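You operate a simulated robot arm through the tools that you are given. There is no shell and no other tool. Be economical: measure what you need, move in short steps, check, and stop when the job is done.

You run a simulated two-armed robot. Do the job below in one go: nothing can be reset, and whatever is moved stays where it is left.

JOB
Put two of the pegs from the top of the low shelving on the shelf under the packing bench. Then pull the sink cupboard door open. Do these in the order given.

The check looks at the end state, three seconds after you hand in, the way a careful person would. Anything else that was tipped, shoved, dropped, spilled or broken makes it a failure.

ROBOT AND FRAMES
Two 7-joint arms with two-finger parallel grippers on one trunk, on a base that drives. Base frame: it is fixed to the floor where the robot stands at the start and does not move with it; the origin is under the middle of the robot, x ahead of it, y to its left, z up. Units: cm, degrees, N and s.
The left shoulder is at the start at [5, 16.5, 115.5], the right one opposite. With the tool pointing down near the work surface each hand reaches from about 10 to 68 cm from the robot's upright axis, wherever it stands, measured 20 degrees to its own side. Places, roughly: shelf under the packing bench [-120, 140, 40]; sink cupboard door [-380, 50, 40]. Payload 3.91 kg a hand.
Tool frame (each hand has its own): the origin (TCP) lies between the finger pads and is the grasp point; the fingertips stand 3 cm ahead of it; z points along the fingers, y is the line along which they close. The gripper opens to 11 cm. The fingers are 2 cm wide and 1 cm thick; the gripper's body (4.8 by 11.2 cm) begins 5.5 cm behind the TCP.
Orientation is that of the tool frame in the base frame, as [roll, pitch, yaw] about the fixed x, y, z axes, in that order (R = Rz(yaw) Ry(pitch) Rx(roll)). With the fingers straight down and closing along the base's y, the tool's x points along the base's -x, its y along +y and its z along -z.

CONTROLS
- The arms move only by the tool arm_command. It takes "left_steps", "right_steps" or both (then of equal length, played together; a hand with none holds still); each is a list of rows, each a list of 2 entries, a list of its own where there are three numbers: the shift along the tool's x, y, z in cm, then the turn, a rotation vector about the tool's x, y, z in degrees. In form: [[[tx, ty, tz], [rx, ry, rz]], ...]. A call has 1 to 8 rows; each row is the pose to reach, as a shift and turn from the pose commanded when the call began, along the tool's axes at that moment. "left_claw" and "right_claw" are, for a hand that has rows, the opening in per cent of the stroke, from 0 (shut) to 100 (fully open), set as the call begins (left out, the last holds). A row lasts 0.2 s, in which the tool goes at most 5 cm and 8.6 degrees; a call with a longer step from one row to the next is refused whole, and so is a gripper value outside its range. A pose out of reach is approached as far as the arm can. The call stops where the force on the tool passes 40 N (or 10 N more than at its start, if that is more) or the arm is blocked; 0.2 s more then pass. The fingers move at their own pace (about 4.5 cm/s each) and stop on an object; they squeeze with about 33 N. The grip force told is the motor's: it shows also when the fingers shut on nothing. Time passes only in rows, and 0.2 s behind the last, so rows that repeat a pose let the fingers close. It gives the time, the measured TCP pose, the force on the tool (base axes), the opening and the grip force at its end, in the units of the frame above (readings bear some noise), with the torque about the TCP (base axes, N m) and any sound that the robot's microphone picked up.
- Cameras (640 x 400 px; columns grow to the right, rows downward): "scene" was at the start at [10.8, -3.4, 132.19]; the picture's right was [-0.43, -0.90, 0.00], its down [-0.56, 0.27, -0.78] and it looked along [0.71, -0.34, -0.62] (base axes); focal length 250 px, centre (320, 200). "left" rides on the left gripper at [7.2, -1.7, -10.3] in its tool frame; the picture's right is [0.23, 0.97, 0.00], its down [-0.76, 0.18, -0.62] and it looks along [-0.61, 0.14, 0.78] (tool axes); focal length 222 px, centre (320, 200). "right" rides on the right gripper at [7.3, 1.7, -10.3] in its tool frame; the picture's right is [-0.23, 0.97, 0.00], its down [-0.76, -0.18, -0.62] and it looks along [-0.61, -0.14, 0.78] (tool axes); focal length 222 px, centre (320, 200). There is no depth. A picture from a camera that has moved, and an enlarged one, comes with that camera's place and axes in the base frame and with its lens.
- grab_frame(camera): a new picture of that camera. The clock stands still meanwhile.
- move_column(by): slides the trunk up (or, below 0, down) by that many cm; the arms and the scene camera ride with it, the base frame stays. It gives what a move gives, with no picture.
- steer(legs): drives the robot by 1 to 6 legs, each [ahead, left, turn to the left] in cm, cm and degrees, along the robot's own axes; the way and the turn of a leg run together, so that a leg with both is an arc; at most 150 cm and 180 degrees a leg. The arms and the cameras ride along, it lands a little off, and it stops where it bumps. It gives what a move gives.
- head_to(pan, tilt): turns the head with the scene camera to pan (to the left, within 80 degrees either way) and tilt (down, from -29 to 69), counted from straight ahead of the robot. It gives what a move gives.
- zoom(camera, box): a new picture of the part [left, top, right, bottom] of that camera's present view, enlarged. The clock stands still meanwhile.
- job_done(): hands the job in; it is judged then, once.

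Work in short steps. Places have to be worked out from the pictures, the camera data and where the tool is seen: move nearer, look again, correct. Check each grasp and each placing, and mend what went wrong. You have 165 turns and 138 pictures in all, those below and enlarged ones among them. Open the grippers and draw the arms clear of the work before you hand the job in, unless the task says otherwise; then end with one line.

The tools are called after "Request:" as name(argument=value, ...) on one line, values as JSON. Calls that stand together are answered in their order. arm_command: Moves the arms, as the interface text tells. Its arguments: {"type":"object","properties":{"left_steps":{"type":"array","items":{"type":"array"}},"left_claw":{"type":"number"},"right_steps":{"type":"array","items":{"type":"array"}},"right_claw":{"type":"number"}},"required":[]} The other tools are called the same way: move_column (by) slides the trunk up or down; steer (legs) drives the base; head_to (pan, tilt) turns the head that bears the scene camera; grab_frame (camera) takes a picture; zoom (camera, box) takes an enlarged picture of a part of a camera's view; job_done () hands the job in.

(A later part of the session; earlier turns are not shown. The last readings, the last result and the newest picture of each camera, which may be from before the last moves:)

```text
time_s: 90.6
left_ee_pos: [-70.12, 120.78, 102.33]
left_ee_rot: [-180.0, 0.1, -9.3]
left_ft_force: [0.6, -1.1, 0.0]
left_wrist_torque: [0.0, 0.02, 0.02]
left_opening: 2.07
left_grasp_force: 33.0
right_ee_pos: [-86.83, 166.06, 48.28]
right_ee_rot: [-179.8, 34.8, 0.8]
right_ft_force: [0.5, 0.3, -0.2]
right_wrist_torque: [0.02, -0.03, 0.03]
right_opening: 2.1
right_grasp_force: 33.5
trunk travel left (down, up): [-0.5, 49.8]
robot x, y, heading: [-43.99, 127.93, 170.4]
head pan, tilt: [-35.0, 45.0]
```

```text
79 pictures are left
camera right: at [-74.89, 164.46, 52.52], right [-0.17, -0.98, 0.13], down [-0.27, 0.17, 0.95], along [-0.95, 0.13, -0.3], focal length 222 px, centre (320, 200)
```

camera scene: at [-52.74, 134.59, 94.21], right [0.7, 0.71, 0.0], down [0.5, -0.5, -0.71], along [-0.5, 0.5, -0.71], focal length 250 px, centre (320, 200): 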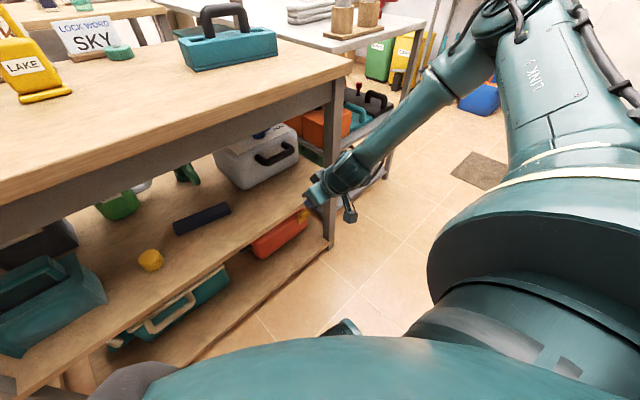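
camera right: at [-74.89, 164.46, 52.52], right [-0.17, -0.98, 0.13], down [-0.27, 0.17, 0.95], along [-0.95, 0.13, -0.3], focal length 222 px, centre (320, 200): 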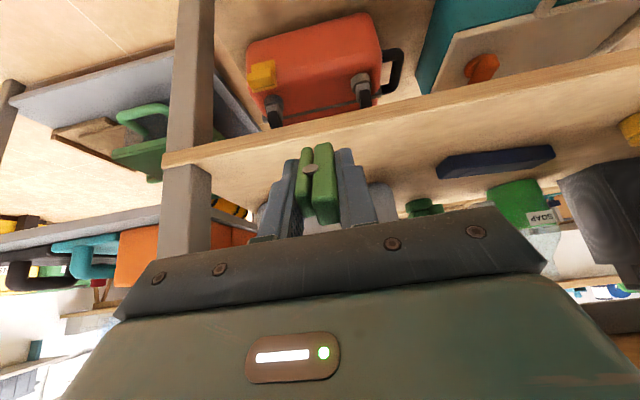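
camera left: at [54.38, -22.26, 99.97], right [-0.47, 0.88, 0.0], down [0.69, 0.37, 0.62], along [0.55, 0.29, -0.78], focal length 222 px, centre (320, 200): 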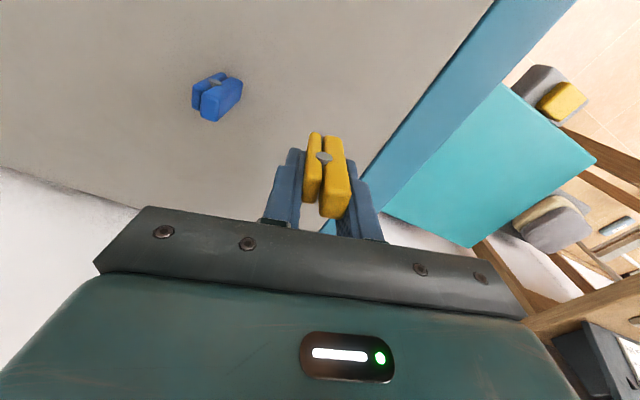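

Shelf front edge measured at x≈-92, leg inner face y≈179, all clear. I drive the last 11.5 cm.

Request:
steer(legs=[[11.3, 2, 0]])

Request:
grab_frame(camera="scene")

Request:
grab_frame(camera="right")

```text
time_s: 91.8
left_ee_pos: [-81.77, 120.78, 102.37]
left_ee_rot: [-179.9, 0.1, -9.3]
left_ft_force: [-0.2, -0.9, 0.1]
left_wrist_torque: [-0.01, 0.0, 0.02]
left_opening: 2.1
left_grasp_force: 32.5
right_ee_pos: [-98.26, 166.02, 48.16]
right_ee_rot: [-179.8, 34.8, 0.6]
right_ft_force: [-1.0, 0.7, -0.4]
right_wrist_torque: [0.02, -0.02, 0.0]
right_opening: 2.1
right_grasp_force: 32.7
trunk travel left (down, up): [-0.5, 49.8]
robot x, y, heading: [-55.92, 127.98, 170.0]
head pan, tilt: [-35.0, 45.0]
```

```text
78 pictures are left
camera scene: at [-64.34, 134.62, 94.21], right [0.71, 0.71, 0.0], down [0.5, -0.5, -0.71], along [-0.5, 0.5, -0.71], focal length 250 px, centre (320, 200)
```

scene: 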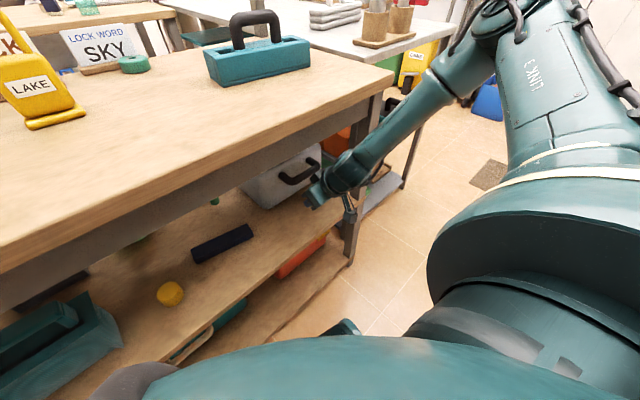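

```text
77 pictures are left
camera right: at [-86.44, 164.53, 52.52], right [-0.18, -0.98, 0.13], down [-0.27, 0.17, 0.95], along [-0.95, 0.13, -0.3], focal length 222 px, centre (320, 200)
```

right: 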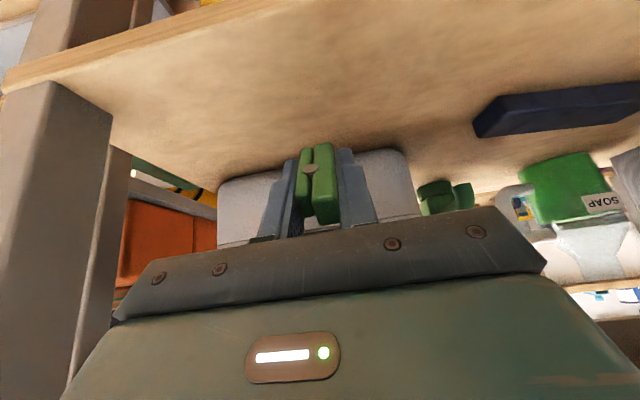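

In place over the shelf. I lower in small steps until light contact.

Request:
arm_command(right_steps=[[[0.6, 0, 0.8], [0, 0, 0]], [[1.1, 0, 1.6], [0, 0, 0]], [[1.7, 0, 2.4], [0, 0, 0]], [[1.9, 0, 2.7], [0, 0, 0]]])

Request:
grab_frame(camera="right")

```text
time_s: 92.8
left_ee_pos: [-81.82, 120.78, 102.36]
left_ee_rot: [-179.8, 0.1, -9.4]
left_ft_force: [0.2, 0.0, -0.6]
left_wrist_torque: [-0.01, -0.02, -0.01]
left_opening: 2.09
left_grasp_force: 33.0
right_ee_pos: [-98.23, 166.11, 45.15]
right_ee_rot: [-179.8, 34.7, 0.7]
right_ft_force: [0.3, 1.2, -0.2]
right_wrist_torque: [0.01, 0.02, 0.02]
right_opening: 2.1
right_grasp_force: 33.5
trunk travel left (down, up): [-0.5, 49.8]
robot x, y, heading: [-56.02, 127.84, 170.3]
head pan, tilt: [-35.0, 45.0]
```

```text
76 pictures are left
camera right: at [-86.43, 164.61, 49.37], right [-0.18, -0.98, 0.13], down [-0.27, 0.17, 0.95], along [-0.95, 0.13, -0.3], focal length 222 px, centre (320, 200)
```

right: 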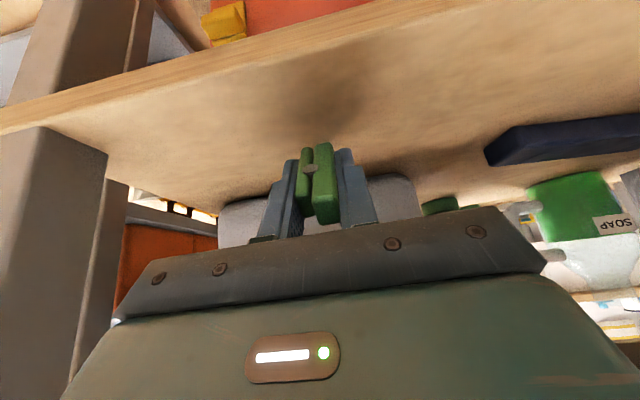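

Still ~1 cm above by the shadow; continue in small steps.

Request:
arm_command(right_steps=[[[0.2, 0, 0.3], [0, 0, 0]], [[0.4, 0, 0.6], [0, 0, 0]], [[0.6, 0, 0.85], [0, 0, 0]]])

Request:
zoom(camera="right", box=[220, 80, 420, 205])

```text
time_s: 93.6
left_ee_pos: [-81.82, 120.75, 102.32]
left_ee_rot: [-179.8, 0.1, -9.4]
left_ft_force: [-0.1, -0.2, -0.1]
left_wrist_torque: [0.02, -0.02, 0.0]
left_opening: 2.06
left_grasp_force: 33.5
right_ee_pos: [-98.35, 166.15, 45.09]
right_ee_rot: [-179.8, 34.7, 0.7]
right_ft_force: [1.3, -0.6, 0.6]
right_wrist_torque: [-0.02, -0.01, 0.0]
right_opening: 2.09
right_grasp_force: 32.7
right hand out of reach, approached as far as the arm can: row 1, 2, 3
trunk travel left (down, up): [-0.5, 49.8]
robot x, y, heading: [-56.03, 128.05, 170.2]
head pan, tilt: [-35.0, 45.0]
```

```text
3.20 times, centred on (320, 142) of right
camera zoom: at [-86.43, 164.69, 49.39], right [-0.18, -0.98, 0.13], down [-0.27, 0.17, 0.95], along [-0.95, 0.13, -0.3], focal length 711 px, centre (320, 384)
```

zoom: 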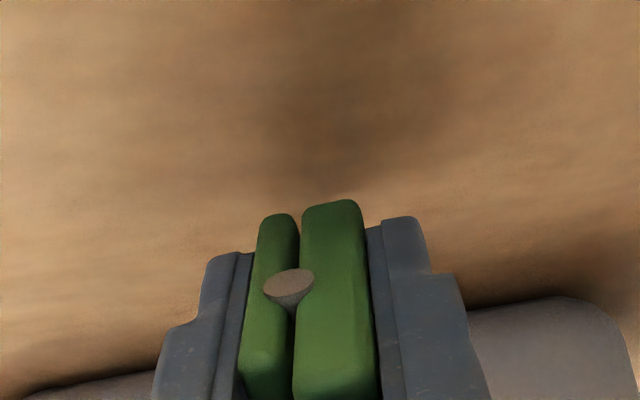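

Arm can't go lower here; I lower the trunk its last 0.5 cm, then shift the hand slightly back and down.

Request:
move_column(by=-0.5)

Request:
arm_command(right_steps=[[[0.8, 0, 0], [0, 0, 0]], [[1.5, 0, 0.1], [0, 0, 0]], [[1.9, 0, 0.2], [0, 0, 0]], [[1.9, 0, 0.2], [0, 0, 0]]])

Request:
zoom(camera="right", box=[220, 60, 420, 205])

```text
time_s: 94.2
left_ee_pos: [-81.77, 120.86, 101.86]
left_ee_rot: [-179.8, 0.2, -9.2]
left_ft_force: [-0.1, -0.6, 0.3]
left_wrist_torque: [-0.01, 0.01, -0.04]
left_opening: 2.1
left_grasp_force: 32.9
right_ee_pos: [-98.23, 166.26, 44.55]
right_ee_rot: [-179.8, 34.7, 0.6]
right_ft_force: [0.6, -0.1, -0.4]
right_wrist_torque: [-0.02, 0.02, -0.02]
right_opening: 2.09
right_grasp_force: 33.2
trunk travel left (down, up): [0.0, 50.3]
robot x, y, heading: [-56.09, 128.23, 169.9]
head pan, tilt: [-35.0, 45.0]
```

```text
time_s: 95.2
left_ee_pos: [-81.88, 120.84, 101.94]
left_ee_rot: [-179.8, 0.1, -9.3]
left_ft_force: [-0.5, -0.3, -0.3]
left_wrist_torque: [0.0, 0.0, -0.03]
left_opening: 2.09
left_grasp_force: 33.7
right_ee_pos: [-97.03, 166.34, 44.52]
right_ee_rot: [-179.8, 34.6, 0.8]
right_ft_force: [-0.5, 0.1, -0.7]
right_wrist_torque: [0.02, 0.0, 0.02]
right_opening: 2.09
right_grasp_force: 32.9
right hand out of reach, approached as far as the arm can: row 1, 2, 3, 4
trunk travel left (down, up): [0.0, 50.3]
robot x, y, heading: [-55.66, 127.69, 170.0]
head pan, tilt: [-35.0, 45.0]
```

```text
2.76 times, centred on (320, 132) of right
camera zoom: at [-85.21, 164.88, 48.77], right [-0.18, -0.98, 0.13], down [-0.28, 0.17, 0.95], along [-0.94, 0.13, -0.3], focal length 613 px, centre (320, 386)
```

zoom: 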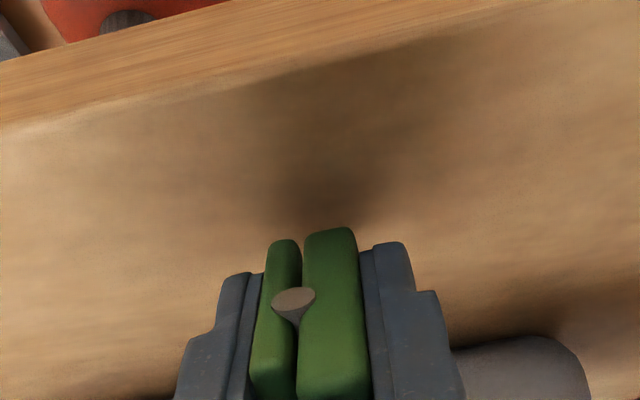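

Low limit again, with the low corner roughly 0.5 cm above the shelf. I try a small outward yaw, which frees the arm, while lowering 0.7 cm.

Request:
arm_command(right_steps=[[[0, 0, 0], [3.4, 0, 5]], [[0.1, 0, 0.2], [6.8, 0, 9.9]], [[0.3, 0, 0.4], [6.8, 0, 9.9]], [[0.5, 0, 0.7], [6.8, 0, 9.9]], [[0.5, 0, 0.7], [6.8, 0, 9.9]]])

Request:
zoom(camera="right", box=[220, 60, 420, 205])

```text
time_s: 96.4
left_ee_pos: [-81.82, 120.85, 101.82]
left_ee_rot: [-179.8, 0.1, -9.4]
left_ft_force: [-0.4, -0.2, 0.7]
left_wrist_torque: [-0.04, 0.02, 0.02]
left_opening: 2.1
left_grasp_force: 33.0
right_ee_pos: [-97.11, 166.53, 44.04]
right_ee_rot: [-179.8, 34.5, -11.3]
right_ft_force: [0.1, 0.4, 0.9]
right_wrist_torque: [-0.01, 0.03, 0.05]
right_opening: 2.07
right_grasp_force: 32.9
right hand out of reach, approached as far as the arm can: row 4, 5
trunk travel left (down, up): [0.0, 50.3]
robot x, y, heading: [-55.69, 128.03, 170.0]
head pan, tilt: [-35.0, 45.0]
```

```text
2.76 times, centred on (320, 132) of right
camera zoom: at [-85.81, 162.44, 48.29], right [-0.38, -0.92, 0.13], down [-0.23, 0.23, 0.95], along [-0.9, 0.33, -0.3], focal length 613 px, centre (320, 386)
```

zoom: 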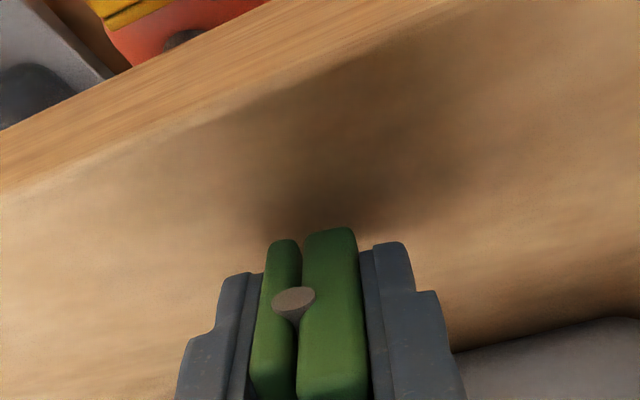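

z 44.0, still no contact; the trick works, so another 10° outward with 0.8 cm down.

Request:
arm_command(right_steps=[[[0, 0, 0], [3.4, 0, 5]], [[0.2, 0, 0.3], [6.8, 0, 9.9]], [[0.4, 0, 0.5], [6.8, 0, 9.9]], [[0.5, 0, 0.8], [6.8, 0, 9.9]], [[0.5, 0, 0.8], [6.8, 0, 9.9]]])

Request:
zoom(camera="right", box=[220, 60, 420, 205])

```text
time_s: 97.6
left_ee_pos: [-81.75, 120.75, 101.72]
left_ee_rot: [-180.0, 0.1, -9.4]
left_ft_force: [-1.5, -0.1, -0.6]
left_wrist_torque: [-0.02, 0.01, 0.02]
left_opening: 2.12
left_grasp_force: 32.8
right_ee_pos: [-96.86, 166.66, 44.01]
right_ee_rot: [-179.9, 34.7, -23.4]
right_ft_force: [-0.3, 0.2, 0.0]
right_wrist_torque: [0.0, 0.0, 0.0]
right_opening: 2.06
right_grasp_force: 32.8
right hand out of reach, approached as far as the arm can: row 2, 3, 4, 5
trunk travel left (down, up): [0.0, 50.3]
robot x, y, heading: [-55.82, 128.2, 169.8]
head pan, tilt: [-35.0, 45.0]
```

```text
2.76 times, centred on (320, 132) of right
camera zoom: at [-86.74, 160.37, 48.29], right [-0.56, -0.82, 0.13], down [-0.18, 0.27, 0.95], along [-0.81, 0.51, -0.3], focal length 613 px, centre (320, 386)
```

zoom: 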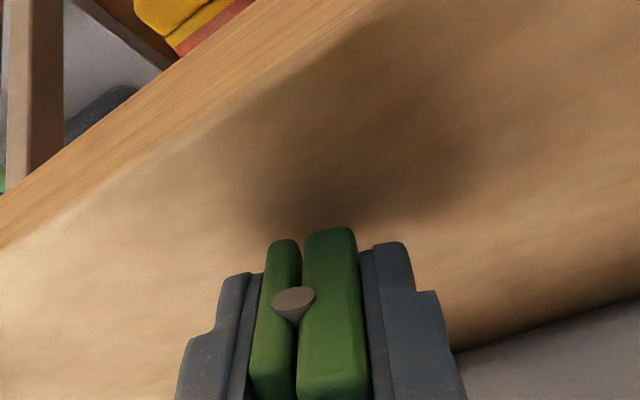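

The peg's low edge is within about half a centimetre of the shelf; I release it here with a modest opening.

Request:
arm_command(right_steps=[[[0, 0, 0], [0, 0, 0]], [[0, 0, 0], [0, 0, 0]], [[0, 0, 0], [0, 0, 0]]], right_claw=36)

Request:
grab_frame(camera="right")

```text
time_s: 98.4
left_ee_pos: [-81.86, 120.66, 101.76]
left_ee_rot: [-179.8, 0.1, -9.3]
left_ft_force: [0.0, -0.3, -0.7]
left_wrist_torque: [-0.03, 0.01, -0.03]
left_opening: 2.09
left_grasp_force: 32.8
right_ee_pos: [-97.05, 166.59, 44.06]
right_ee_rot: [-179.9, 34.7, -23.4]
right_ft_force: [-0.3, -0.3, -0.2]
right_wrist_torque: [-0.01, 0.01, 0.01]
right_opening: 3.99
right_grasp_force: 0.1
trunk travel left (down, up): [0.0, 50.3]
robot x, y, heading: [-55.57, 128.44, 170.0]
head pan, tilt: [-35.0, 45.0]
```

```text
71 pictures are left
camera right: at [-86.74, 160.38, 48.29], right [-0.56, -0.82, 0.13], down [-0.18, 0.27, 0.95], along [-0.81, 0.51, -0.3], focal length 222 px, centre (320, 200)
```

right: 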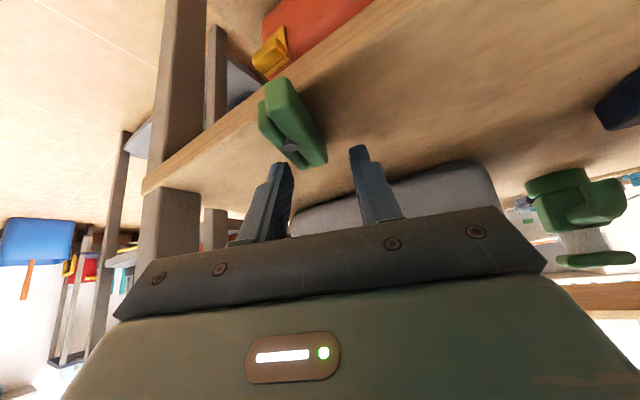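

Released, but it landed close to the front edge. I zoom to see it well.

Request:
zoom(camera="right", box=[220, 50, 380, 190])

Request:
zoom(camera="scene", box=[260, 150, 400, 270])

```text
2.86 times, centred on (300, 120) of right
camera zoom: at [-86.74, 160.38, 48.29], right [-0.56, -0.82, 0.13], down [-0.18, 0.27, 0.95], along [-0.81, 0.51, -0.3], focal length 635 px, centre (377, 429)
```

zoom: 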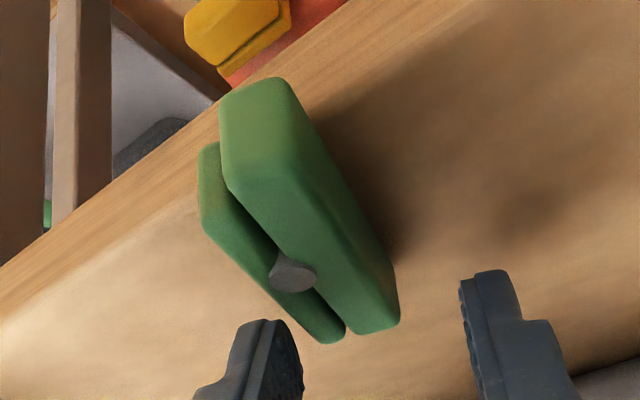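

```text
3.33 times, centred on (330, 210) of scene
camera zoom: at [-64.34, 134.62, 93.71], right [0.71, 0.71, 0.0], down [0.5, -0.5, -0.71], along [-0.5, 0.5, -0.71], focal length 832 px, centre (287, 167)
```

zoom: 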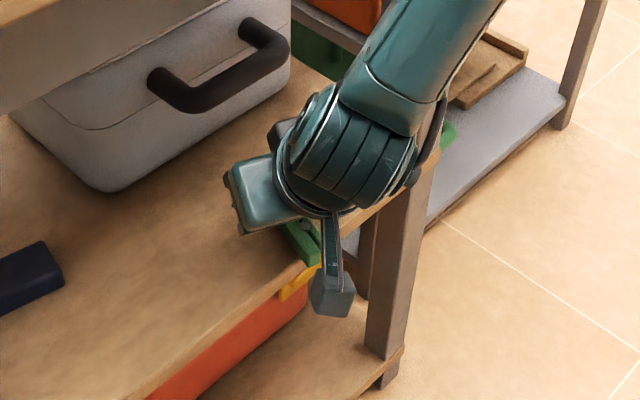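

The peg lies flat along the hand's direction with its near end just over the edge. I'll widen the fingers, slide the hand back along the peg, regrasp it, and carry it deeper.

Request:
arm_command(right_steps=[[[0, 0, 0], [0, 0, 0]], [[0, 0, 0], [0, 0, 0]], [[0, 0, 0], [0, 0, 0]], [[1.2, -0.2, -0.8], [0, 0, 0]], [[2.4, -0.4, -1.6], [0, 0, 0]], [[3.5, -0.6, -2.4], [0, 0, 0]], [[3.5, -0.6, -2.4], [0, 0, 0]]], right_claw=55)

Request:
grab_frame(camera="right")

```text
time_s: 100.0
left_ee_pos: [-81.86, 120.73, 101.81]
left_ee_rot: [-179.8, 0.1, -9.3]
left_ft_force: [-1.0, 0.5, 0.0]
left_wrist_torque: [0.01, -0.02, 0.01]
left_opening: 2.13
left_grasp_force: 33.3
right_ee_pos: [-92.68, 165.47, 43.96]
right_ee_rot: [-179.9, 34.7, -23.5]
right_ft_force: [0.0, -0.4, -0.5]
right_wrist_torque: [0.02, 0.0, -0.01]
right_opening: 6.07
right_grasp_force: 0.1
trunk travel left (down, up): [0.0, 50.3]
robot x, y, heading: [-55.77, 128.09, 170.2]
head pan, tilt: [-35.0, 45.0]
```

```text
68 pictures are left
camera right: at [-82.48, 159.19, 48.38], right [-0.56, -0.82, 0.13], down [-0.18, 0.27, 0.95], along [-0.81, 0.51, -0.3], focal length 222 px, centre (320, 200)
```

right: 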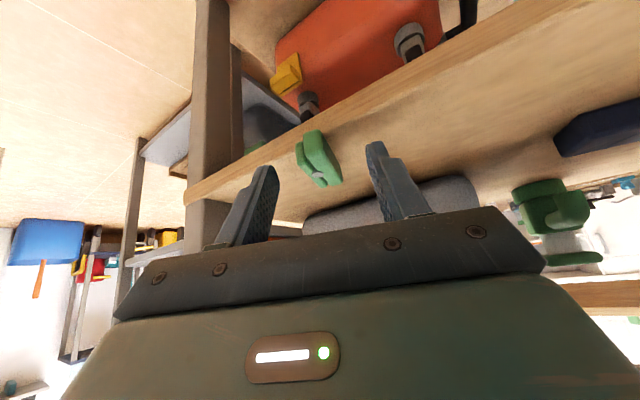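

The peg is centred between the fingers. I lower 0.6 cm and close.

Request:
arm_command(right_steps=[[[0.2, 0, 0.25], [0, 0, 0]], [[0.35, 0, 0.5], [0, 0, 0]]])

Request:
arm_command(right_steps=[[[0, 0, 0], [0, 0, 0]], [[0, 0, 0], [0, 0, 0]], [[0, 0, 0], [0, 0, 0]], [[0, 0, 0], [0, 0, 0]], [[0, 0, 0], [0, 0, 0]]], right_claw=0)

Request:
grab_frame(camera="right")

```text
time_s: 100.6
left_ee_pos: [-81.83, 120.88, 101.95]
left_ee_rot: [-179.8, 0.1, -9.3]
left_ft_force: [1.5, -0.3, -0.3]
left_wrist_torque: [0.04, -0.01, 0.0]
left_opening: 2.1
left_grasp_force: 32.8
right_ee_pos: [-92.73, 165.61, 43.48]
right_ee_rot: [-180.0, 34.8, -23.5]
right_ft_force: [0.1, -1.0, 0.1]
right_wrist_torque: [0.01, -0.01, -0.01]
right_opening: 6.04
right_grasp_force: 0.1
trunk travel left (down, up): [0.0, 50.3]
robot x, y, heading: [-56.06, 127.93, 170.0]
head pan, tilt: [-35.0, 45.0]
```

```text
time_s: 101.8
left_ee_pos: [-81.81, 120.84, 101.86]
left_ee_rot: [-179.9, 0.1, -9.3]
left_ft_force: [0.0, 0.4, -0.1]
left_wrist_torque: [0.03, -0.04, 0.04]
left_opening: 2.08
left_grasp_force: 32.7
right_ee_pos: [-92.73, 165.46, 43.51]
right_ee_rot: [-179.9, 34.7, -23.4]
right_ft_force: [0.3, -0.1, -0.1]
right_wrist_torque: [-0.01, -0.01, -0.01]
right_opening: 2.05
right_grasp_force: 33.2
trunk travel left (down, up): [0.0, 50.3]
robot x, y, heading: [-55.59, 127.86, 170.1]
head pan, tilt: [-35.0, 45.0]
```

```text
67 pictures are left
camera right: at [-82.5, 159.25, 47.73], right [-0.56, -0.82, 0.13], down [-0.18, 0.27, 0.95], along [-0.81, 0.51, -0.3], focal length 222 px, centre (320, 200)
```

right: 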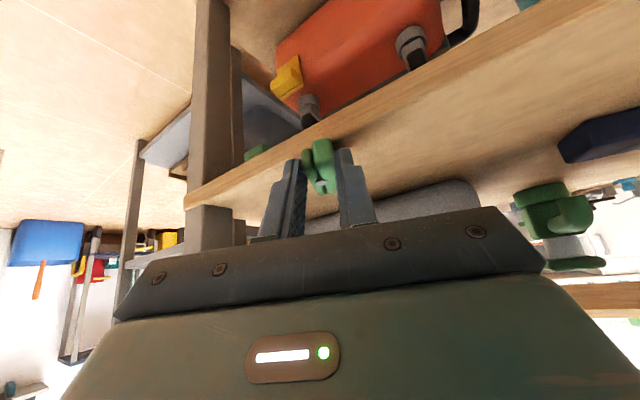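

Gripped flat. I carry it 5 cm deeper at 0.5 cm height.

Request:
arm_command(right_steps=[[[-0.3, 0, -0.4], [0, 0, 0]], [[-1.6, 0, 0.5], [0, 0, 0]], [[-3, 0, 1.5], [0, 0, 0]], [[-4.3, 0, 2.4], [0, 0, 0]], [[-4.3, 0, 2.4], [0, 0, 0]]])

Request:
grab_frame(camera="right")

```text
time_s: 103.0
left_ee_pos: [-81.83, 120.81, 101.8]
left_ee_rot: [-179.8, 0.1, -9.4]
left_ft_force: [0.0, 0.7, 0.4]
left_wrist_torque: [-0.03, 0.01, 0.01]
left_opening: 2.1
left_grasp_force: 33.2
right_ee_pos: [-97.22, 167.47, 43.97]
right_ee_rot: [-179.9, 34.6, -23.5]
right_ft_force: [-0.6, 0.3, -0.2]
right_wrist_torque: [-0.02, -0.01, 0.02]
right_opening: 2.04
right_grasp_force: 33.0
trunk travel left (down, up): [0.0, 50.3]
robot x, y, heading: [-55.53, 128.2, 169.9]
head pan, tilt: [-35.0, 45.0]
```

```text
66 pictures are left
camera right: at [-87.04, 161.15, 48.24], right [-0.56, -0.82, 0.13], down [-0.18, 0.27, 0.95], along [-0.81, 0.51, -0.3], focal length 222 px, centre (320, 200)
```

right: 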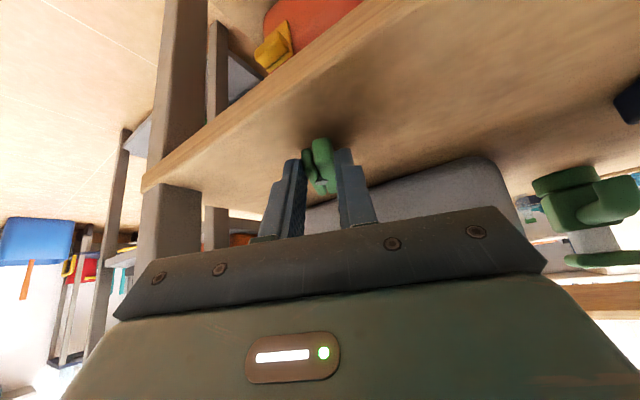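

It is well inside now. I release gently.

Request:
arm_command(right_steps=[[[0.2, 0, 0.3], [0, 0, 0]], [[0.2, 0, 0.3], [0, 0, 0]], [[0.2, 0, 0.3], [0, 0, 0]], [[0.2, 0, 0.3], [0, 0, 0]]], right_claw=45)

Request:
grab_frame(camera="right")

```text
time_s: 104.0
left_ee_pos: [-81.85, 120.81, 101.78]
left_ee_rot: [-179.8, 0.1, -9.2]
left_ft_force: [-0.2, -0.7, -0.4]
left_wrist_torque: [0.0, 0.02, -0.02]
left_opening: 2.1
left_grasp_force: 33.4
right_ee_pos: [-97.07, 167.5, 43.85]
right_ee_rot: [-179.9, 34.7, -23.5]
right_ft_force: [-0.5, -0.7, -0.6]
right_wrist_torque: [-0.01, -0.01, 0.0]
right_opening: 4.94
right_grasp_force: 0.0
trunk travel left (down, up): [0.0, 50.3]
robot x, y, heading: [-56.0, 127.99, 170.0]
head pan, tilt: [-35.0, 45.0]
```

```text
65 pictures are left
camera right: at [-86.97, 161.26, 48.06], right [-0.56, -0.82, 0.13], down [-0.18, 0.27, 0.95], along [-0.81, 0.51, -0.3], focal length 222 px, centre (320, 200)
```

right: 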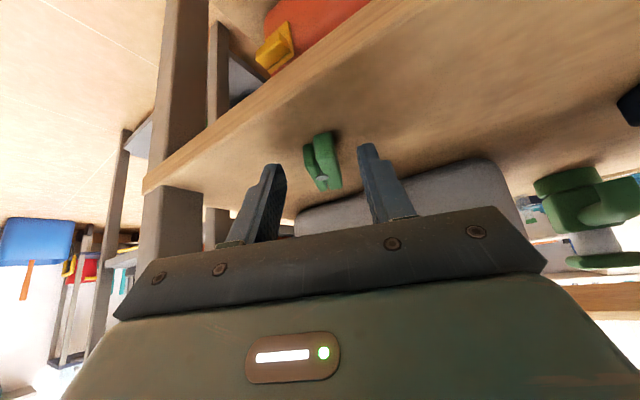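

Green lies flat about 6 cm inside the edge. I raise the hand 4 cm and back the robot out.

Request:
arm_command(right_steps=[[[-0.9, 0, -1.2], [0, 0, 0]], [[-1.7, 0, -2.5], [0, 0, 0]], [[-2.3, 0, -3.3], [0, 0, 0]], [[-2.3, 0, -3.3], [0, 0, 0]]])

Request:
steer(legs=[[-29.5, -5.2, 0]])

Request:
head_to(pan=0, tilt=35)

Request:
grab_frame(camera="scene")

```text
time_s: 105.0
left_ee_pos: [-81.81, 120.8, 101.92]
left_ee_rot: [-179.8, 0.1, -9.4]
left_ft_force: [-0.1, -0.7, 1.2]
left_wrist_torque: [0.02, 0.0, -0.02]
left_opening: 2.06
left_grasp_force: 32.7
right_ee_pos: [-97.18, 167.38, 47.66]
right_ee_rot: [-179.9, 34.6, -23.4]
right_ft_force: [0.1, -0.3, -0.8]
right_wrist_torque: [0.0, -0.01, 0.01]
right_opening: 4.97
right_grasp_force: 0.0
trunk travel left (down, up): [0.0, 50.3]
robot x, y, heading: [-55.5, 128.4, 170.0]
head pan, tilt: [-35.0, 45.0]
```

```text
time_s: 107.0
left_ee_pos: [-51.87, 120.88, 101.82]
left_ee_rot: [-179.8, 0.1, -9.6]
left_ft_force: [-0.3, 0.3, -0.5]
left_wrist_torque: [0.04, 0.01, -0.01]
left_opening: 2.1
left_grasp_force: 33.3
right_ee_pos: [-67.02, 167.62, 47.55]
right_ee_rot: [-179.9, 34.8, -23.8]
right_ft_force: [0.2, 1.0, 0.2]
right_wrist_torque: [-0.01, -0.02, -0.02]
right_opening: 4.96
right_grasp_force: 0.1
trunk travel left (down, up): [0.0, 50.3]
robot x, y, heading: [-25.53, 128.22, 170.1]
head pan, tilt: [-35.0, 45.0]
```

```text
time_s: 108.0
left_ee_pos: [-51.84, 120.82, 101.8]
left_ee_rot: [-179.9, 0.1, -9.5]
left_ft_force: [0.4, 0.2, 0.8]
left_wrist_torque: [0.02, 0.0, -0.02]
left_opening: 2.11
left_grasp_force: 33.1
right_ee_pos: [-66.96, 167.67, 47.55]
right_ee_rot: [-179.9, 34.8, -23.7]
right_ft_force: [-0.2, 0.2, 0.7]
right_wrist_torque: [0.0, 0.01, -0.05]
right_opening: 4.94
right_grasp_force: 0.1
trunk travel left (down, up): [0.0, 50.3]
robot x, y, heading: [-25.54, 128.07, 169.7]
head pan, tilt: [0.0, 35.0]
```

```text
64 pictures are left
camera scene: at [-37.22, 130.43, 95.19], right [0.18, 0.98, 0.0], down [0.56, -0.1, -0.82], along [-0.81, 0.15, -0.57], focal length 250 px, centre (320, 200)
```

scene: 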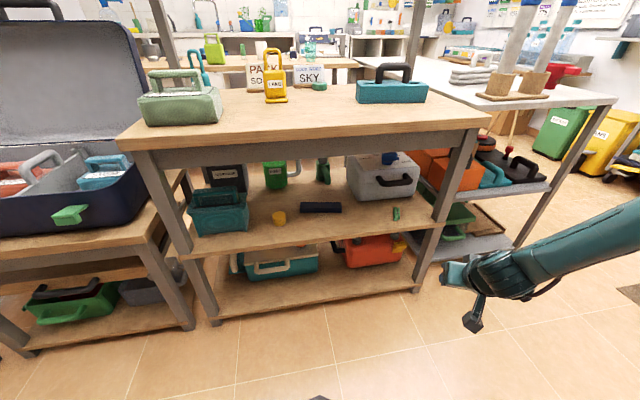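

Green is on the shelf, nothing else disturbed. Now I untilt and raise the right hand out of the way.

Request:
arm_command(right_steps=[[[-1.7, -0.3, -3.7], [0, 7, 0]], [[-3.4, -0.6, -7.4], [0, 14, 0]], [[-5, -1, -11.1], [0, 21, 0]], [[-6.7, -1.3, -14.8], [0, 28, 0]], [[-8.4, -1.6, -18.5], [0, 35, 0]], [[-8.4, -1.6, -18.5], [0, 35, 0]]])

Request:
arm_command(right_steps=[[[1, 0, -4.5], [0, 0, 0]], [[2, 0, -9], [0, 0, 0]], [[3, 0, -13.5], [0, 0, 0]], [[4, 0, -18], [0, 0, 0]], [[5, 0, -22.5], [0, 0, 0]], [[6, 0, -27], [0, 0, 0]], [[7, 0, -31], [0, 0, 0]]])

```text
time_s: 109.4
left_ee_pos: [-51.84, 120.88, 101.82]
left_ee_rot: [-179.7, 0.1, -9.6]
left_ft_force: [-0.9, -0.8, -0.3]
left_wrist_torque: [0.05, 0.01, 0.02]
left_opening: 2.11
left_grasp_force: 33.0
right_ee_pos: [-62.97, 167.37, 67.75]
right_ee_rot: [-179.9, -0.2, -23.6]
right_ft_force: [0.7, -0.8, 0.2]
right_wrist_torque: [-0.01, 0.03, 0.0]
right_opening: 4.96
right_grasp_force: 0.1
trunk travel left (down, up): [0.0, 50.3]
robot x, y, heading: [-25.58, 128.36, 169.6]
head pan, tilt: [0.0, 35.0]
```

```text
time_s: 111.0
left_ee_pos: [-51.83, 120.97, 101.71]
left_ee_rot: [-179.8, 0.2, -9.5]
left_ft_force: [-0.3, 0.3, -0.4]
left_wrist_torque: [0.02, 0.0, 0.05]
left_opening: 2.1
left_grasp_force: 33.1
right_ee_pos: [-56.92, 164.8, 98.56]
right_ee_rot: [-179.9, -0.2, -23.7]
right_ft_force: [1.1, 1.1, 1.0]
right_wrist_torque: [-0.01, 0.04, -0.04]
right_opening: 4.98
right_grasp_force: 0.0
trunk travel left (down, up): [0.0, 50.3]
robot x, y, heading: [-25.73, 128.13, 169.7]
head pan, tilt: [0.0, 35.0]
```

I shift the robot 58 cm to its right and turn 20° left for the mirrored approach with the left arm.

Request:
steer(legs=[[10.1, -57.1, 0], [0, 0, 20]])

Request:
arm_command(left_steps=[[[-2, 2, 4], [0, 0, 0]], [[-4, 4, 8], [0, 0, 0]], [[-7, 7, 11], [0, 0, 0]], [[-9, 9, 15], [0, 0, 0]], [[-11, 11, 19], [0, 0, 0]], [[-13, 13, 23], [0, 0, 0]], [[-15, 15, 27], [0, 0, 0]], [[-17, 17, 31], [0, 0, 0]]])

Request:
head_to(pan=40, tilt=40)

Request:
grab_frame(camera="scene")

```text
time_s: 117.7
left_ee_pos: [-47.28, 171.21, 101.83]
left_ee_rot: [-180.0, 0.1, 10.0]
left_ft_force: [1.0, 0.8, 0.0]
left_wrist_torque: [0.0, -0.03, -0.01]
left_opening: 2.08
left_grasp_force: 33.6
right_ee_pos: [-66.89, 211.08, 98.36]
right_ee_rot: [-180.0, -0.2, -4.1]
right_ft_force: [0.7, -0.7, 0.8]
right_wrist_torque: [0.02, -0.02, 0.0]
right_opening: 4.94
right_grasp_force: 0.1
trunk travel left (down, up): [0.0, 50.3]
robot x, y, heading: [-25.38, 187.13, -170.5]
head pan, tilt: [0.0, 35.0]
```

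```text
refused: row 3 steps farther than a row can; nothing moved
```

```text
time_s: 118.7
left_ee_pos: [-47.35, 171.33, 101.83]
left_ee_rot: [-179.7, 0.0, 10.0]
left_ft_force: [-0.4, 0.9, -0.3]
left_wrist_torque: [-0.01, -0.02, -0.02]
left_opening: 2.06
left_grasp_force: 33.5
right_ee_pos: [-66.86, 211.02, 98.5]
right_ee_rot: [180.0, -0.1, -4.2]
right_ft_force: [0.4, -0.9, 0.3]
right_wrist_torque: [0.03, -0.02, -0.01]
right_opening: 4.93
right_grasp_force: 0.1
trunk travel left (down, up): [0.0, 50.3]
robot x, y, heading: [-24.84, 186.9, -170.5]
head pan, tilt: [40.0, 40.0]
```

```text
63 pictures are left
camera scene: at [-33.51, 180.16, 94.44], right [-0.76, 0.65, 0.0], down [0.42, 0.49, -0.77], along [-0.5, -0.58, -0.64], focal length 250 px, centre (320, 200)
```

scene: 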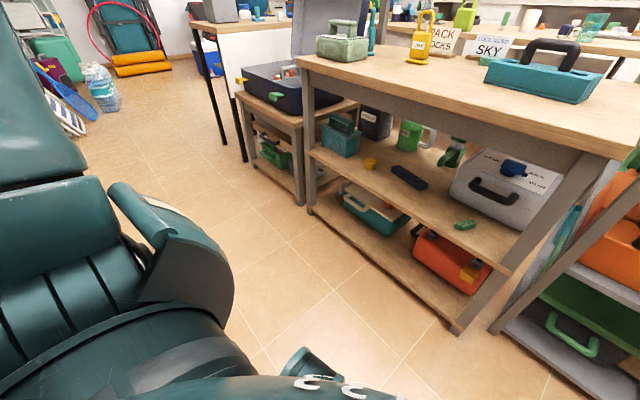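

Good, clear space. I bring the left hand out and down, in smaller rows, to about 43 ahead / 29 left, z≈66.

Request:
arm_command(left_steps=[[[-2, 2, 3.5], [0, 0, 0]], [[-4, 4, 7], [0, 0, 0]], [[-6, 6, 10.5], [0, 0, 0]], [[-8.5, 8, 14], [0, 0, 0]], [[-11, 10, 17.5], [0, 0, 0]], [[-13.5, 12, 21], [0, 0, 0]], [[-16, 14, 24.5], [0, 0, 0]], [[-18.5, 16, 28], [0, 0, 0]]])

Request:
arm_command(left_steps=[[[-0.5, 1, 4], [0, 0, 3]], [[-1, 2, 8], [0, 0, 8]], [[-1, 2, 8], [0, 0, 10]]])

Request:
grab_frame(camera="scene")

```text
time_s: 120.5
left_ee_pos: [-62.82, 152.4, 73.81]
left_ee_rot: [-180.0, 0.2, 10.1]
left_ft_force: [0.0, 0.4, 0.0]
left_wrist_torque: [-0.02, 0.01, -0.01]
left_opening: 2.08
left_grasp_force: 33.4
right_ee_pos: [-66.79, 210.96, 98.41]
right_ee_rot: [-179.8, -0.2, -4.2]
right_ft_force: [-1.2, -0.1, 0.2]
right_wrist_torque: [-0.04, -0.01, -0.01]
right_opening: 4.95
right_grasp_force: 0.0
trunk travel left (down, up): [0.0, 50.3]
robot x, y, heading: [-25.47, 186.85, -170.5]
head pan, tilt: [40.0, 40.0]
```

```text
time_s: 121.3
left_ee_pos: [-63.53, 150.4, 65.76]
left_ee_rot: [-179.9, 0.2, 0.0]
left_ft_force: [0.2, 1.0, 0.1]
left_wrist_torque: [0.03, 0.0, 0.0]
left_opening: 2.1
left_grasp_force: 33.5
right_ee_pos: [-66.83, 210.84, 98.48]
right_ee_rot: [-179.9, -0.3, -4.1]
right_ft_force: [-0.4, 0.0, 0.1]
right_wrist_torque: [-0.01, 0.01, 0.0]
right_opening: 4.97
right_grasp_force: 0.1
trunk travel left (down, up): [0.0, 50.3]
robot x, y, heading: [-25.58, 186.71, -170.5]
head pan, tilt: [40.0, 40.0]
```

```text
62 pictures are left
camera scene: at [-33.5, 180.15, 94.44], right [-0.76, 0.65, 0.0], down [0.42, 0.49, -0.77], along [-0.5, -0.58, -0.64], focal length 250 px, centre (320, 200)
```

scene: 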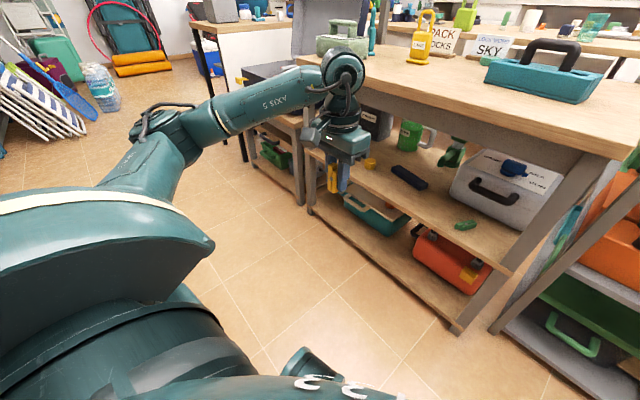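

Good posture. I turn the hand 12° outward, then tilt ~33° while descending to z≈43.5.

Request:
arm_command(left_steps=[[[-1, 0, 0], [0, 0, -6]], [[-2.5, 0, 0], [0, 0, -12]], [[-2.5, 0, 0], [0, 0, -12]]])

Request:
arm_command(left_steps=[[[0, 0, 2], [0, -8, 0]], [[0, 0, 4], [0, -16, 0]], [[0, 0, 7], [0, -24, 0]], [[0, 0, 10], [0, -32, 0]], [[0, 0, 14], [0, -34, 0]], [[0, 0, 18], [0, -34, 0]], [[0, 0, 21.8], [0, -34, 0]], [[0, 0, 21.8], [0, -34, 0]]])

Request:
grab_frame(camera="scene")

```text
time_s: 122.1
left_ee_pos: [-66.05, 150.22, 65.92]
left_ee_rot: [-179.8, 0.0, 12.1]
left_ft_force: [0.2, 0.2, 0.3]
left_wrist_torque: [0.01, 0.02, 0.0]
left_opening: 2.1
left_grasp_force: 33.8
right_ee_pos: [-66.8, 211.01, 98.47]
right_ee_rot: [-179.9, -0.2, -4.2]
right_ft_force: [0.2, -1.0, -0.3]
right_wrist_torque: [0.01, -0.01, -0.02]
right_opening: 4.96
right_grasp_force: 0.2
trunk travel left (down, up): [0.0, 50.3]
robot x, y, heading: [-25.2, 186.7, -170.7]
head pan, tilt: [40.0, 40.0]
```

```text
time_s: 123.9
left_ee_pos: [-66.15, 150.26, 44.12]
left_ee_rot: [-179.9, 34.2, 12.0]
left_ft_force: [0.7, 0.3, -0.5]
left_wrist_torque: [0.0, 0.0, -0.02]
left_opening: 2.09
left_grasp_force: 33.2
right_ee_pos: [-66.85, 211.08, 98.39]
right_ee_rot: [-179.9, -0.2, -4.3]
right_ft_force: [-0.1, 0.0, 0.2]
right_wrist_torque: [-0.02, 0.02, 0.0]
right_opening: 4.94
right_grasp_force: 0.1
trunk travel left (down, up): [0.0, 50.3]
robot x, y, heading: [-25.28, 186.58, -170.7]
head pan, tilt: [40.0, 40.0]
```

```text
61 pictures are left
camera scene: at [-33.5, 180.15, 94.44], right [-0.76, 0.65, 0.0], down [0.42, 0.49, -0.77], along [-0.5, -0.58, -0.64], focal length 250 px, centre (320, 200)
```

scene: 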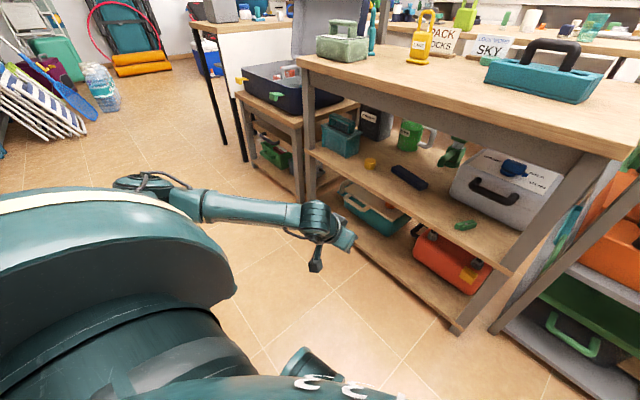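

This posture has a lower elbow and more freedom. I test 1.5 cm lower in the open, then raise to z≈48 for driving.

Request:
arm_command(left_steps=[[[0.4, 0, 0.6], [0, 0, 0]], [[0.9, 0, 1.3], [0, 0, 0]], [[0.9, 0, 1.3], [0, 0, 0]]])

Request:
arm_command(left_steps=[[[-1.5, 0, -2.2], [0, 0, 0]], [[-3, 0, -4.4], [0, 0, 0]], [[-3, 0, -4.4], [0, 0, 0]]])

```text
time_s: 124.7
left_ee_pos: [-66.0, 150.39, 42.3]
left_ee_rot: [-179.8, 34.1, 12.1]
left_ft_force: [0.0, 0.8, -0.8]
left_wrist_torque: [0.0, -0.02, -0.01]
left_opening: 2.1
left_grasp_force: 32.9
right_ee_pos: [-66.96, 210.97, 98.41]
right_ee_rot: [-179.9, -0.1, -4.1]
right_ft_force: [0.3, -0.7, 0.2]
right_wrist_torque: [0.01, 0.0, -0.02]
right_opening: 4.95
right_grasp_force: 0.0
trunk travel left (down, up): [0.0, 50.3]
robot x, y, heading: [-25.08, 187.2, -170.5]
head pan, tilt: [40.0, 40.0]
```

```text
time_s: 125.5
left_ee_pos: [-66.02, 150.26, 47.75]
left_ee_rot: [-179.8, 34.1, 12.0]
left_ft_force: [0.7, -0.6, -0.5]
left_wrist_torque: [-0.03, 0.02, 0.04]
left_opening: 2.09
left_grasp_force: 33.2
right_ee_pos: [-66.82, 210.91, 98.43]
right_ee_rot: [-179.9, -0.2, -4.2]
right_ft_force: [-1.0, 0.0, -0.1]
right_wrist_torque: [-0.01, -0.01, 0.01]
right_opening: 4.94
right_grasp_force: 0.0
trunk travel left (down, up): [0.0, 50.3]
robot x, y, heading: [-25.42, 187.17, -170.8]
head pan, tilt: [40.0, 40.0]
```

I drive 28 cm toward the bench (TCP to x≈-94, at 48 cm height) and look.

Request:
steer(legs=[[27.6, -4.5, 0]])

Request:
grab_frame(camera="left")

Request:
grab_frame(camera="scene")

```text
time_s: 127.5
left_ee_pos: [-94.1, 150.46, 47.84]
left_ee_rot: [-179.8, 34.1, 12.0]
left_ft_force: [0.3, -0.6, 0.0]
left_wrist_torque: [0.01, -0.01, 0.0]
left_opening: 2.1
left_grasp_force: 33.1
right_ee_pos: [-94.6, 211.23, 98.5]
right_ee_rot: [-179.9, -0.2, -4.3]
right_ft_force: [-0.3, 0.1, 0.0]
right_wrist_torque: [0.0, 0.02, -0.03]
right_opening: 4.94
right_grasp_force: 0.1
trunk travel left (down, up): [0.0, 50.3]
robot x, y, heading: [-53.34, 186.94, -170.7]
head pan, tilt: [40.0, 40.0]
```

```text
60 pictures are left
camera left: at [-82.9, 154.52, 52.33], right [0.38, -0.91, -0.13], down [-0.24, -0.23, 0.94], along [-0.89, -0.33, -0.31], focal length 222 px, centre (320, 200)
```

left: 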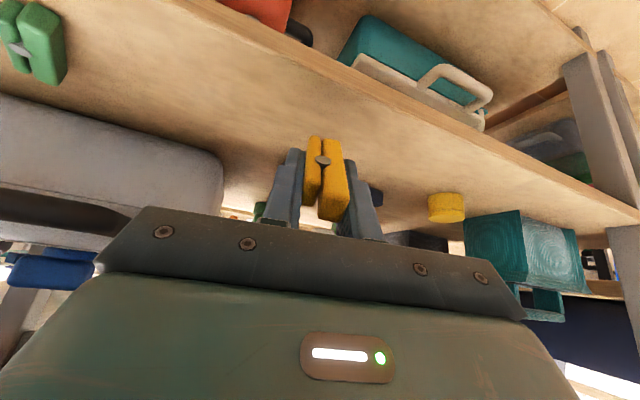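

```text
59 pictures are left
camera scene: at [-61.41, 180.27, 94.44], right [-0.76, 0.65, 0.0], down [0.42, 0.49, -0.77], along [-0.5, -0.58, -0.64], focal length 250 px, centre (320, 200)
```

scene: 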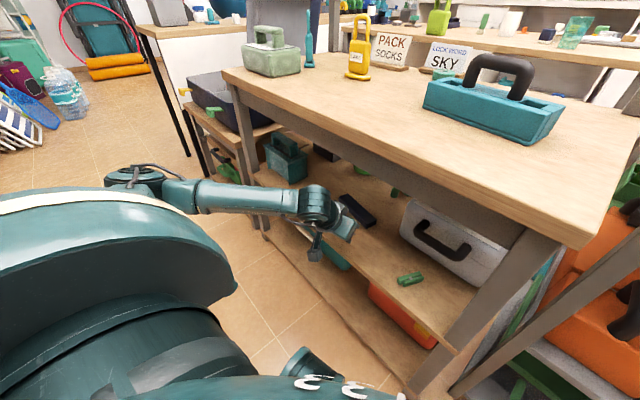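

All clear. I shift the hand 4.4 cm deeper and 4.5 cm toward +y (away from the dark bar), still raised.

Request:
arm_command(left_steps=[[[-0.9, -1.8, 0.6], [0, 0, 0]], [[-1.9, -3.6, 1.3], [0, 0, 0]], [[-2.8, -5.3, 1.9], [0, 0, 0]], [[-2.8, -5.3, 1.9], [0, 0, 0]]])

Request:
arm_command(left_steps=[[[0.7, 0, 1], [0, 0, 0]], [[1.4, 0, 2], [0, 0, 0]], [[2, 0, 2.9], [0, 0, 0]], [[2, 0, 2.9], [0, 0, 0]]])

Request:
grab_frame(camera="left")

```text
time_s: 128.5
left_ee_pos: [-98.39, 155.01, 47.81]
left_ee_rot: [-179.8, 34.1, 11.9]
left_ft_force: [0.5, 0.2, -1.1]
left_wrist_torque: [0.01, 0.02, -0.02]
left_opening: 2.08
left_grasp_force: 32.9
right_ee_pos: [-94.65, 211.19, 98.47]
right_ee_rot: [-180.0, -0.2, -4.3]
right_ft_force: [0.2, -0.4, -0.2]
right_wrist_torque: [0.03, 0.01, -0.01]
right_opening: 4.97
right_grasp_force: 0.1
trunk travel left (down, up): [0.0, 50.3]
robot x, y, heading: [-53.2, 186.76, -170.6]
head pan, tilt: [40.0, 40.0]
```

```text
time_s: 129.5
left_ee_pos: [-98.48, 155.03, 44.11]
left_ee_rot: [-179.8, 34.1, 11.9]
left_ft_force: [-0.3, -0.6, -0.2]
left_wrist_torque: [0.0, -0.01, -0.02]
left_opening: 2.09
left_grasp_force: 32.9
right_ee_pos: [-94.62, 211.29, 98.44]
right_ee_rot: [180.0, -0.2, -4.3]
right_ft_force: [-0.5, 0.3, -0.3]
right_wrist_torque: [0.01, -0.01, 0.01]
right_opening: 4.95
right_grasp_force: 0.1
trunk travel left (down, up): [0.0, 50.3]
robot x, y, heading: [-53.21, 186.84, -170.7]
head pan, tilt: [40.0, 40.0]
```

```text
58 pictures are left
camera left: at [-87.23, 159.06, 48.74], right [0.38, -0.91, -0.13], down [-0.24, -0.23, 0.94], along [-0.89, -0.33, -0.31], focal length 222 px, centre (320, 200)
```

left: 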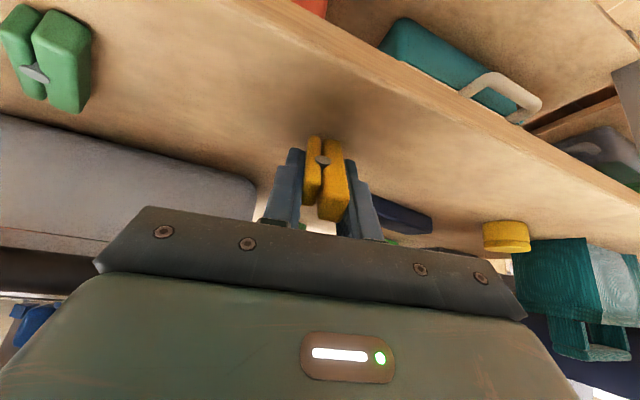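

Close to the shelf; I lower in tiny steps to feel contact.

Request:
arm_command(left_steps=[[[0.15, 0, 0.2], [0, 0, 0]], [[0.3, 0, 0.4], [0, 0, 0]], [[0.45, 0, 0.65], [0, 0, 0]], [[0.55, 0, 0.8], [0, 0, 0]]])

Request:
zoom(camera="left", box=[240, 80, 420, 205])

```text
time_s: 130.5
left_ee_pos: [-98.7, 154.94, 43.81]
left_ee_rot: [-179.8, 34.7, 11.9]
left_ft_force: [5.8, -2.1, 27.2]
left_wrist_torque: [-0.13, -0.07, 0.07]
left_opening: 2.09
left_grasp_force: 32.7
right_ee_pos: [-94.48, 211.35, 98.5]
right_ee_rot: [180.0, -0.1, -4.3]
right_ft_force: [0.6, 0.9, 0.4]
right_wrist_torque: [-0.02, -0.01, 0.03]
right_opening: 4.96
right_grasp_force: 0.1
trunk travel left (down, up): [0.0, 50.3]
robot x, y, heading: [-53.05, 186.83, -170.9]
head pan, tilt: [40.0, 40.0]
```

```text
3.20 times, centred on (330, 142) of left
camera zoom: at [-87.4, 159.09, 48.22], right [0.38, -0.91, -0.13], down [-0.23, -0.23, 0.95], along [-0.9, -0.33, -0.3], focal length 711 px, centre (288, 384)
```

zoom: 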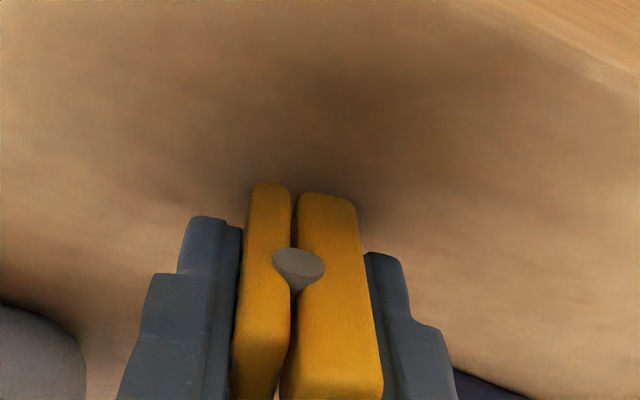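

Contact felt (27 N). I ease up 0.3 cm, move 2 cm deeper in case it slides toward the front like the first one, and release.

Request:
arm_command(left_steps=[[[-0.3, 0, -0.6], [0, 0, 0]], [[-1.5, -0.4, 0.2], [0, 0, 0]], [[-2, -0.4, 0.5], [0, 0, 0]], [[-2, -0.4, 0.5], [0, 0, 0]]])

Request:
arm_command(left_steps=[[[0, 0, 0], [0, 0, 0]], [[0, 0, 0], [0, 0, 0]], [[0, 0, 0], [0, 0, 0]], [[0, 0, 0], [0, 0, 0]]], left_claw=45)

Request:
grab_frame(camera="left")

```text
time_s: 131.5
left_ee_pos: [-100.39, 155.06, 43.8]
left_ee_rot: [-179.8, 33.9, 11.9]
left_ft_force: [0.0, 0.5, 0.5]
left_wrist_torque: [-0.02, 0.01, 0.0]
left_opening: 2.1
left_grasp_force: 33.2
right_ee_pos: [-94.58, 211.32, 98.47]
right_ee_rot: [-179.9, -0.2, -4.4]
right_ft_force: [0.2, 0.4, 0.3]
right_wrist_torque: [-0.02, -0.04, -0.01]
right_opening: 4.96
right_grasp_force: 0.1
trunk travel left (down, up): [0.0, 50.3]
robot x, y, heading: [-53.21, 186.88, -170.6]
head pan, tilt: [40.0, 40.0]
```

```text
time_s: 132.5
left_ee_pos: [-100.49, 155.06, 44.06]
left_ee_rot: [-179.8, 34.2, 11.9]
left_ft_force: [0.0, -0.2, 0.5]
left_wrist_torque: [0.03, 0.0, 0.02]
left_opening: 4.97
left_grasp_force: 0.1
right_ee_pos: [-94.75, 211.29, 98.47]
right_ee_rot: [-179.9, -0.2, -4.3]
right_ft_force: [0.2, 0.0, 0.1]
right_wrist_torque: [0.02, 0.01, -0.02]
right_opening: 4.96
right_grasp_force: 0.1
trunk travel left (down, up): [0.0, 50.3]
robot x, y, heading: [-52.81, 186.67, -170.7]
head pan, tilt: [40.0, 40.0]
```

```text
56 pictures are left
camera left: at [-89.25, 159.12, 48.57], right [0.38, -0.91, -0.13], down [-0.24, -0.23, 0.94], along [-0.89, -0.33, -0.31], focal length 222 px, centre (320, 200)
```

left: 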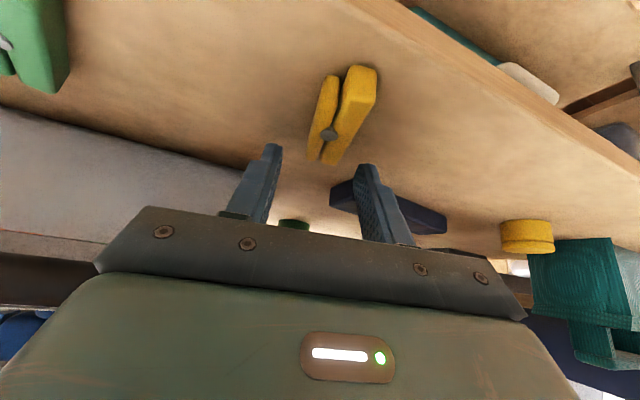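

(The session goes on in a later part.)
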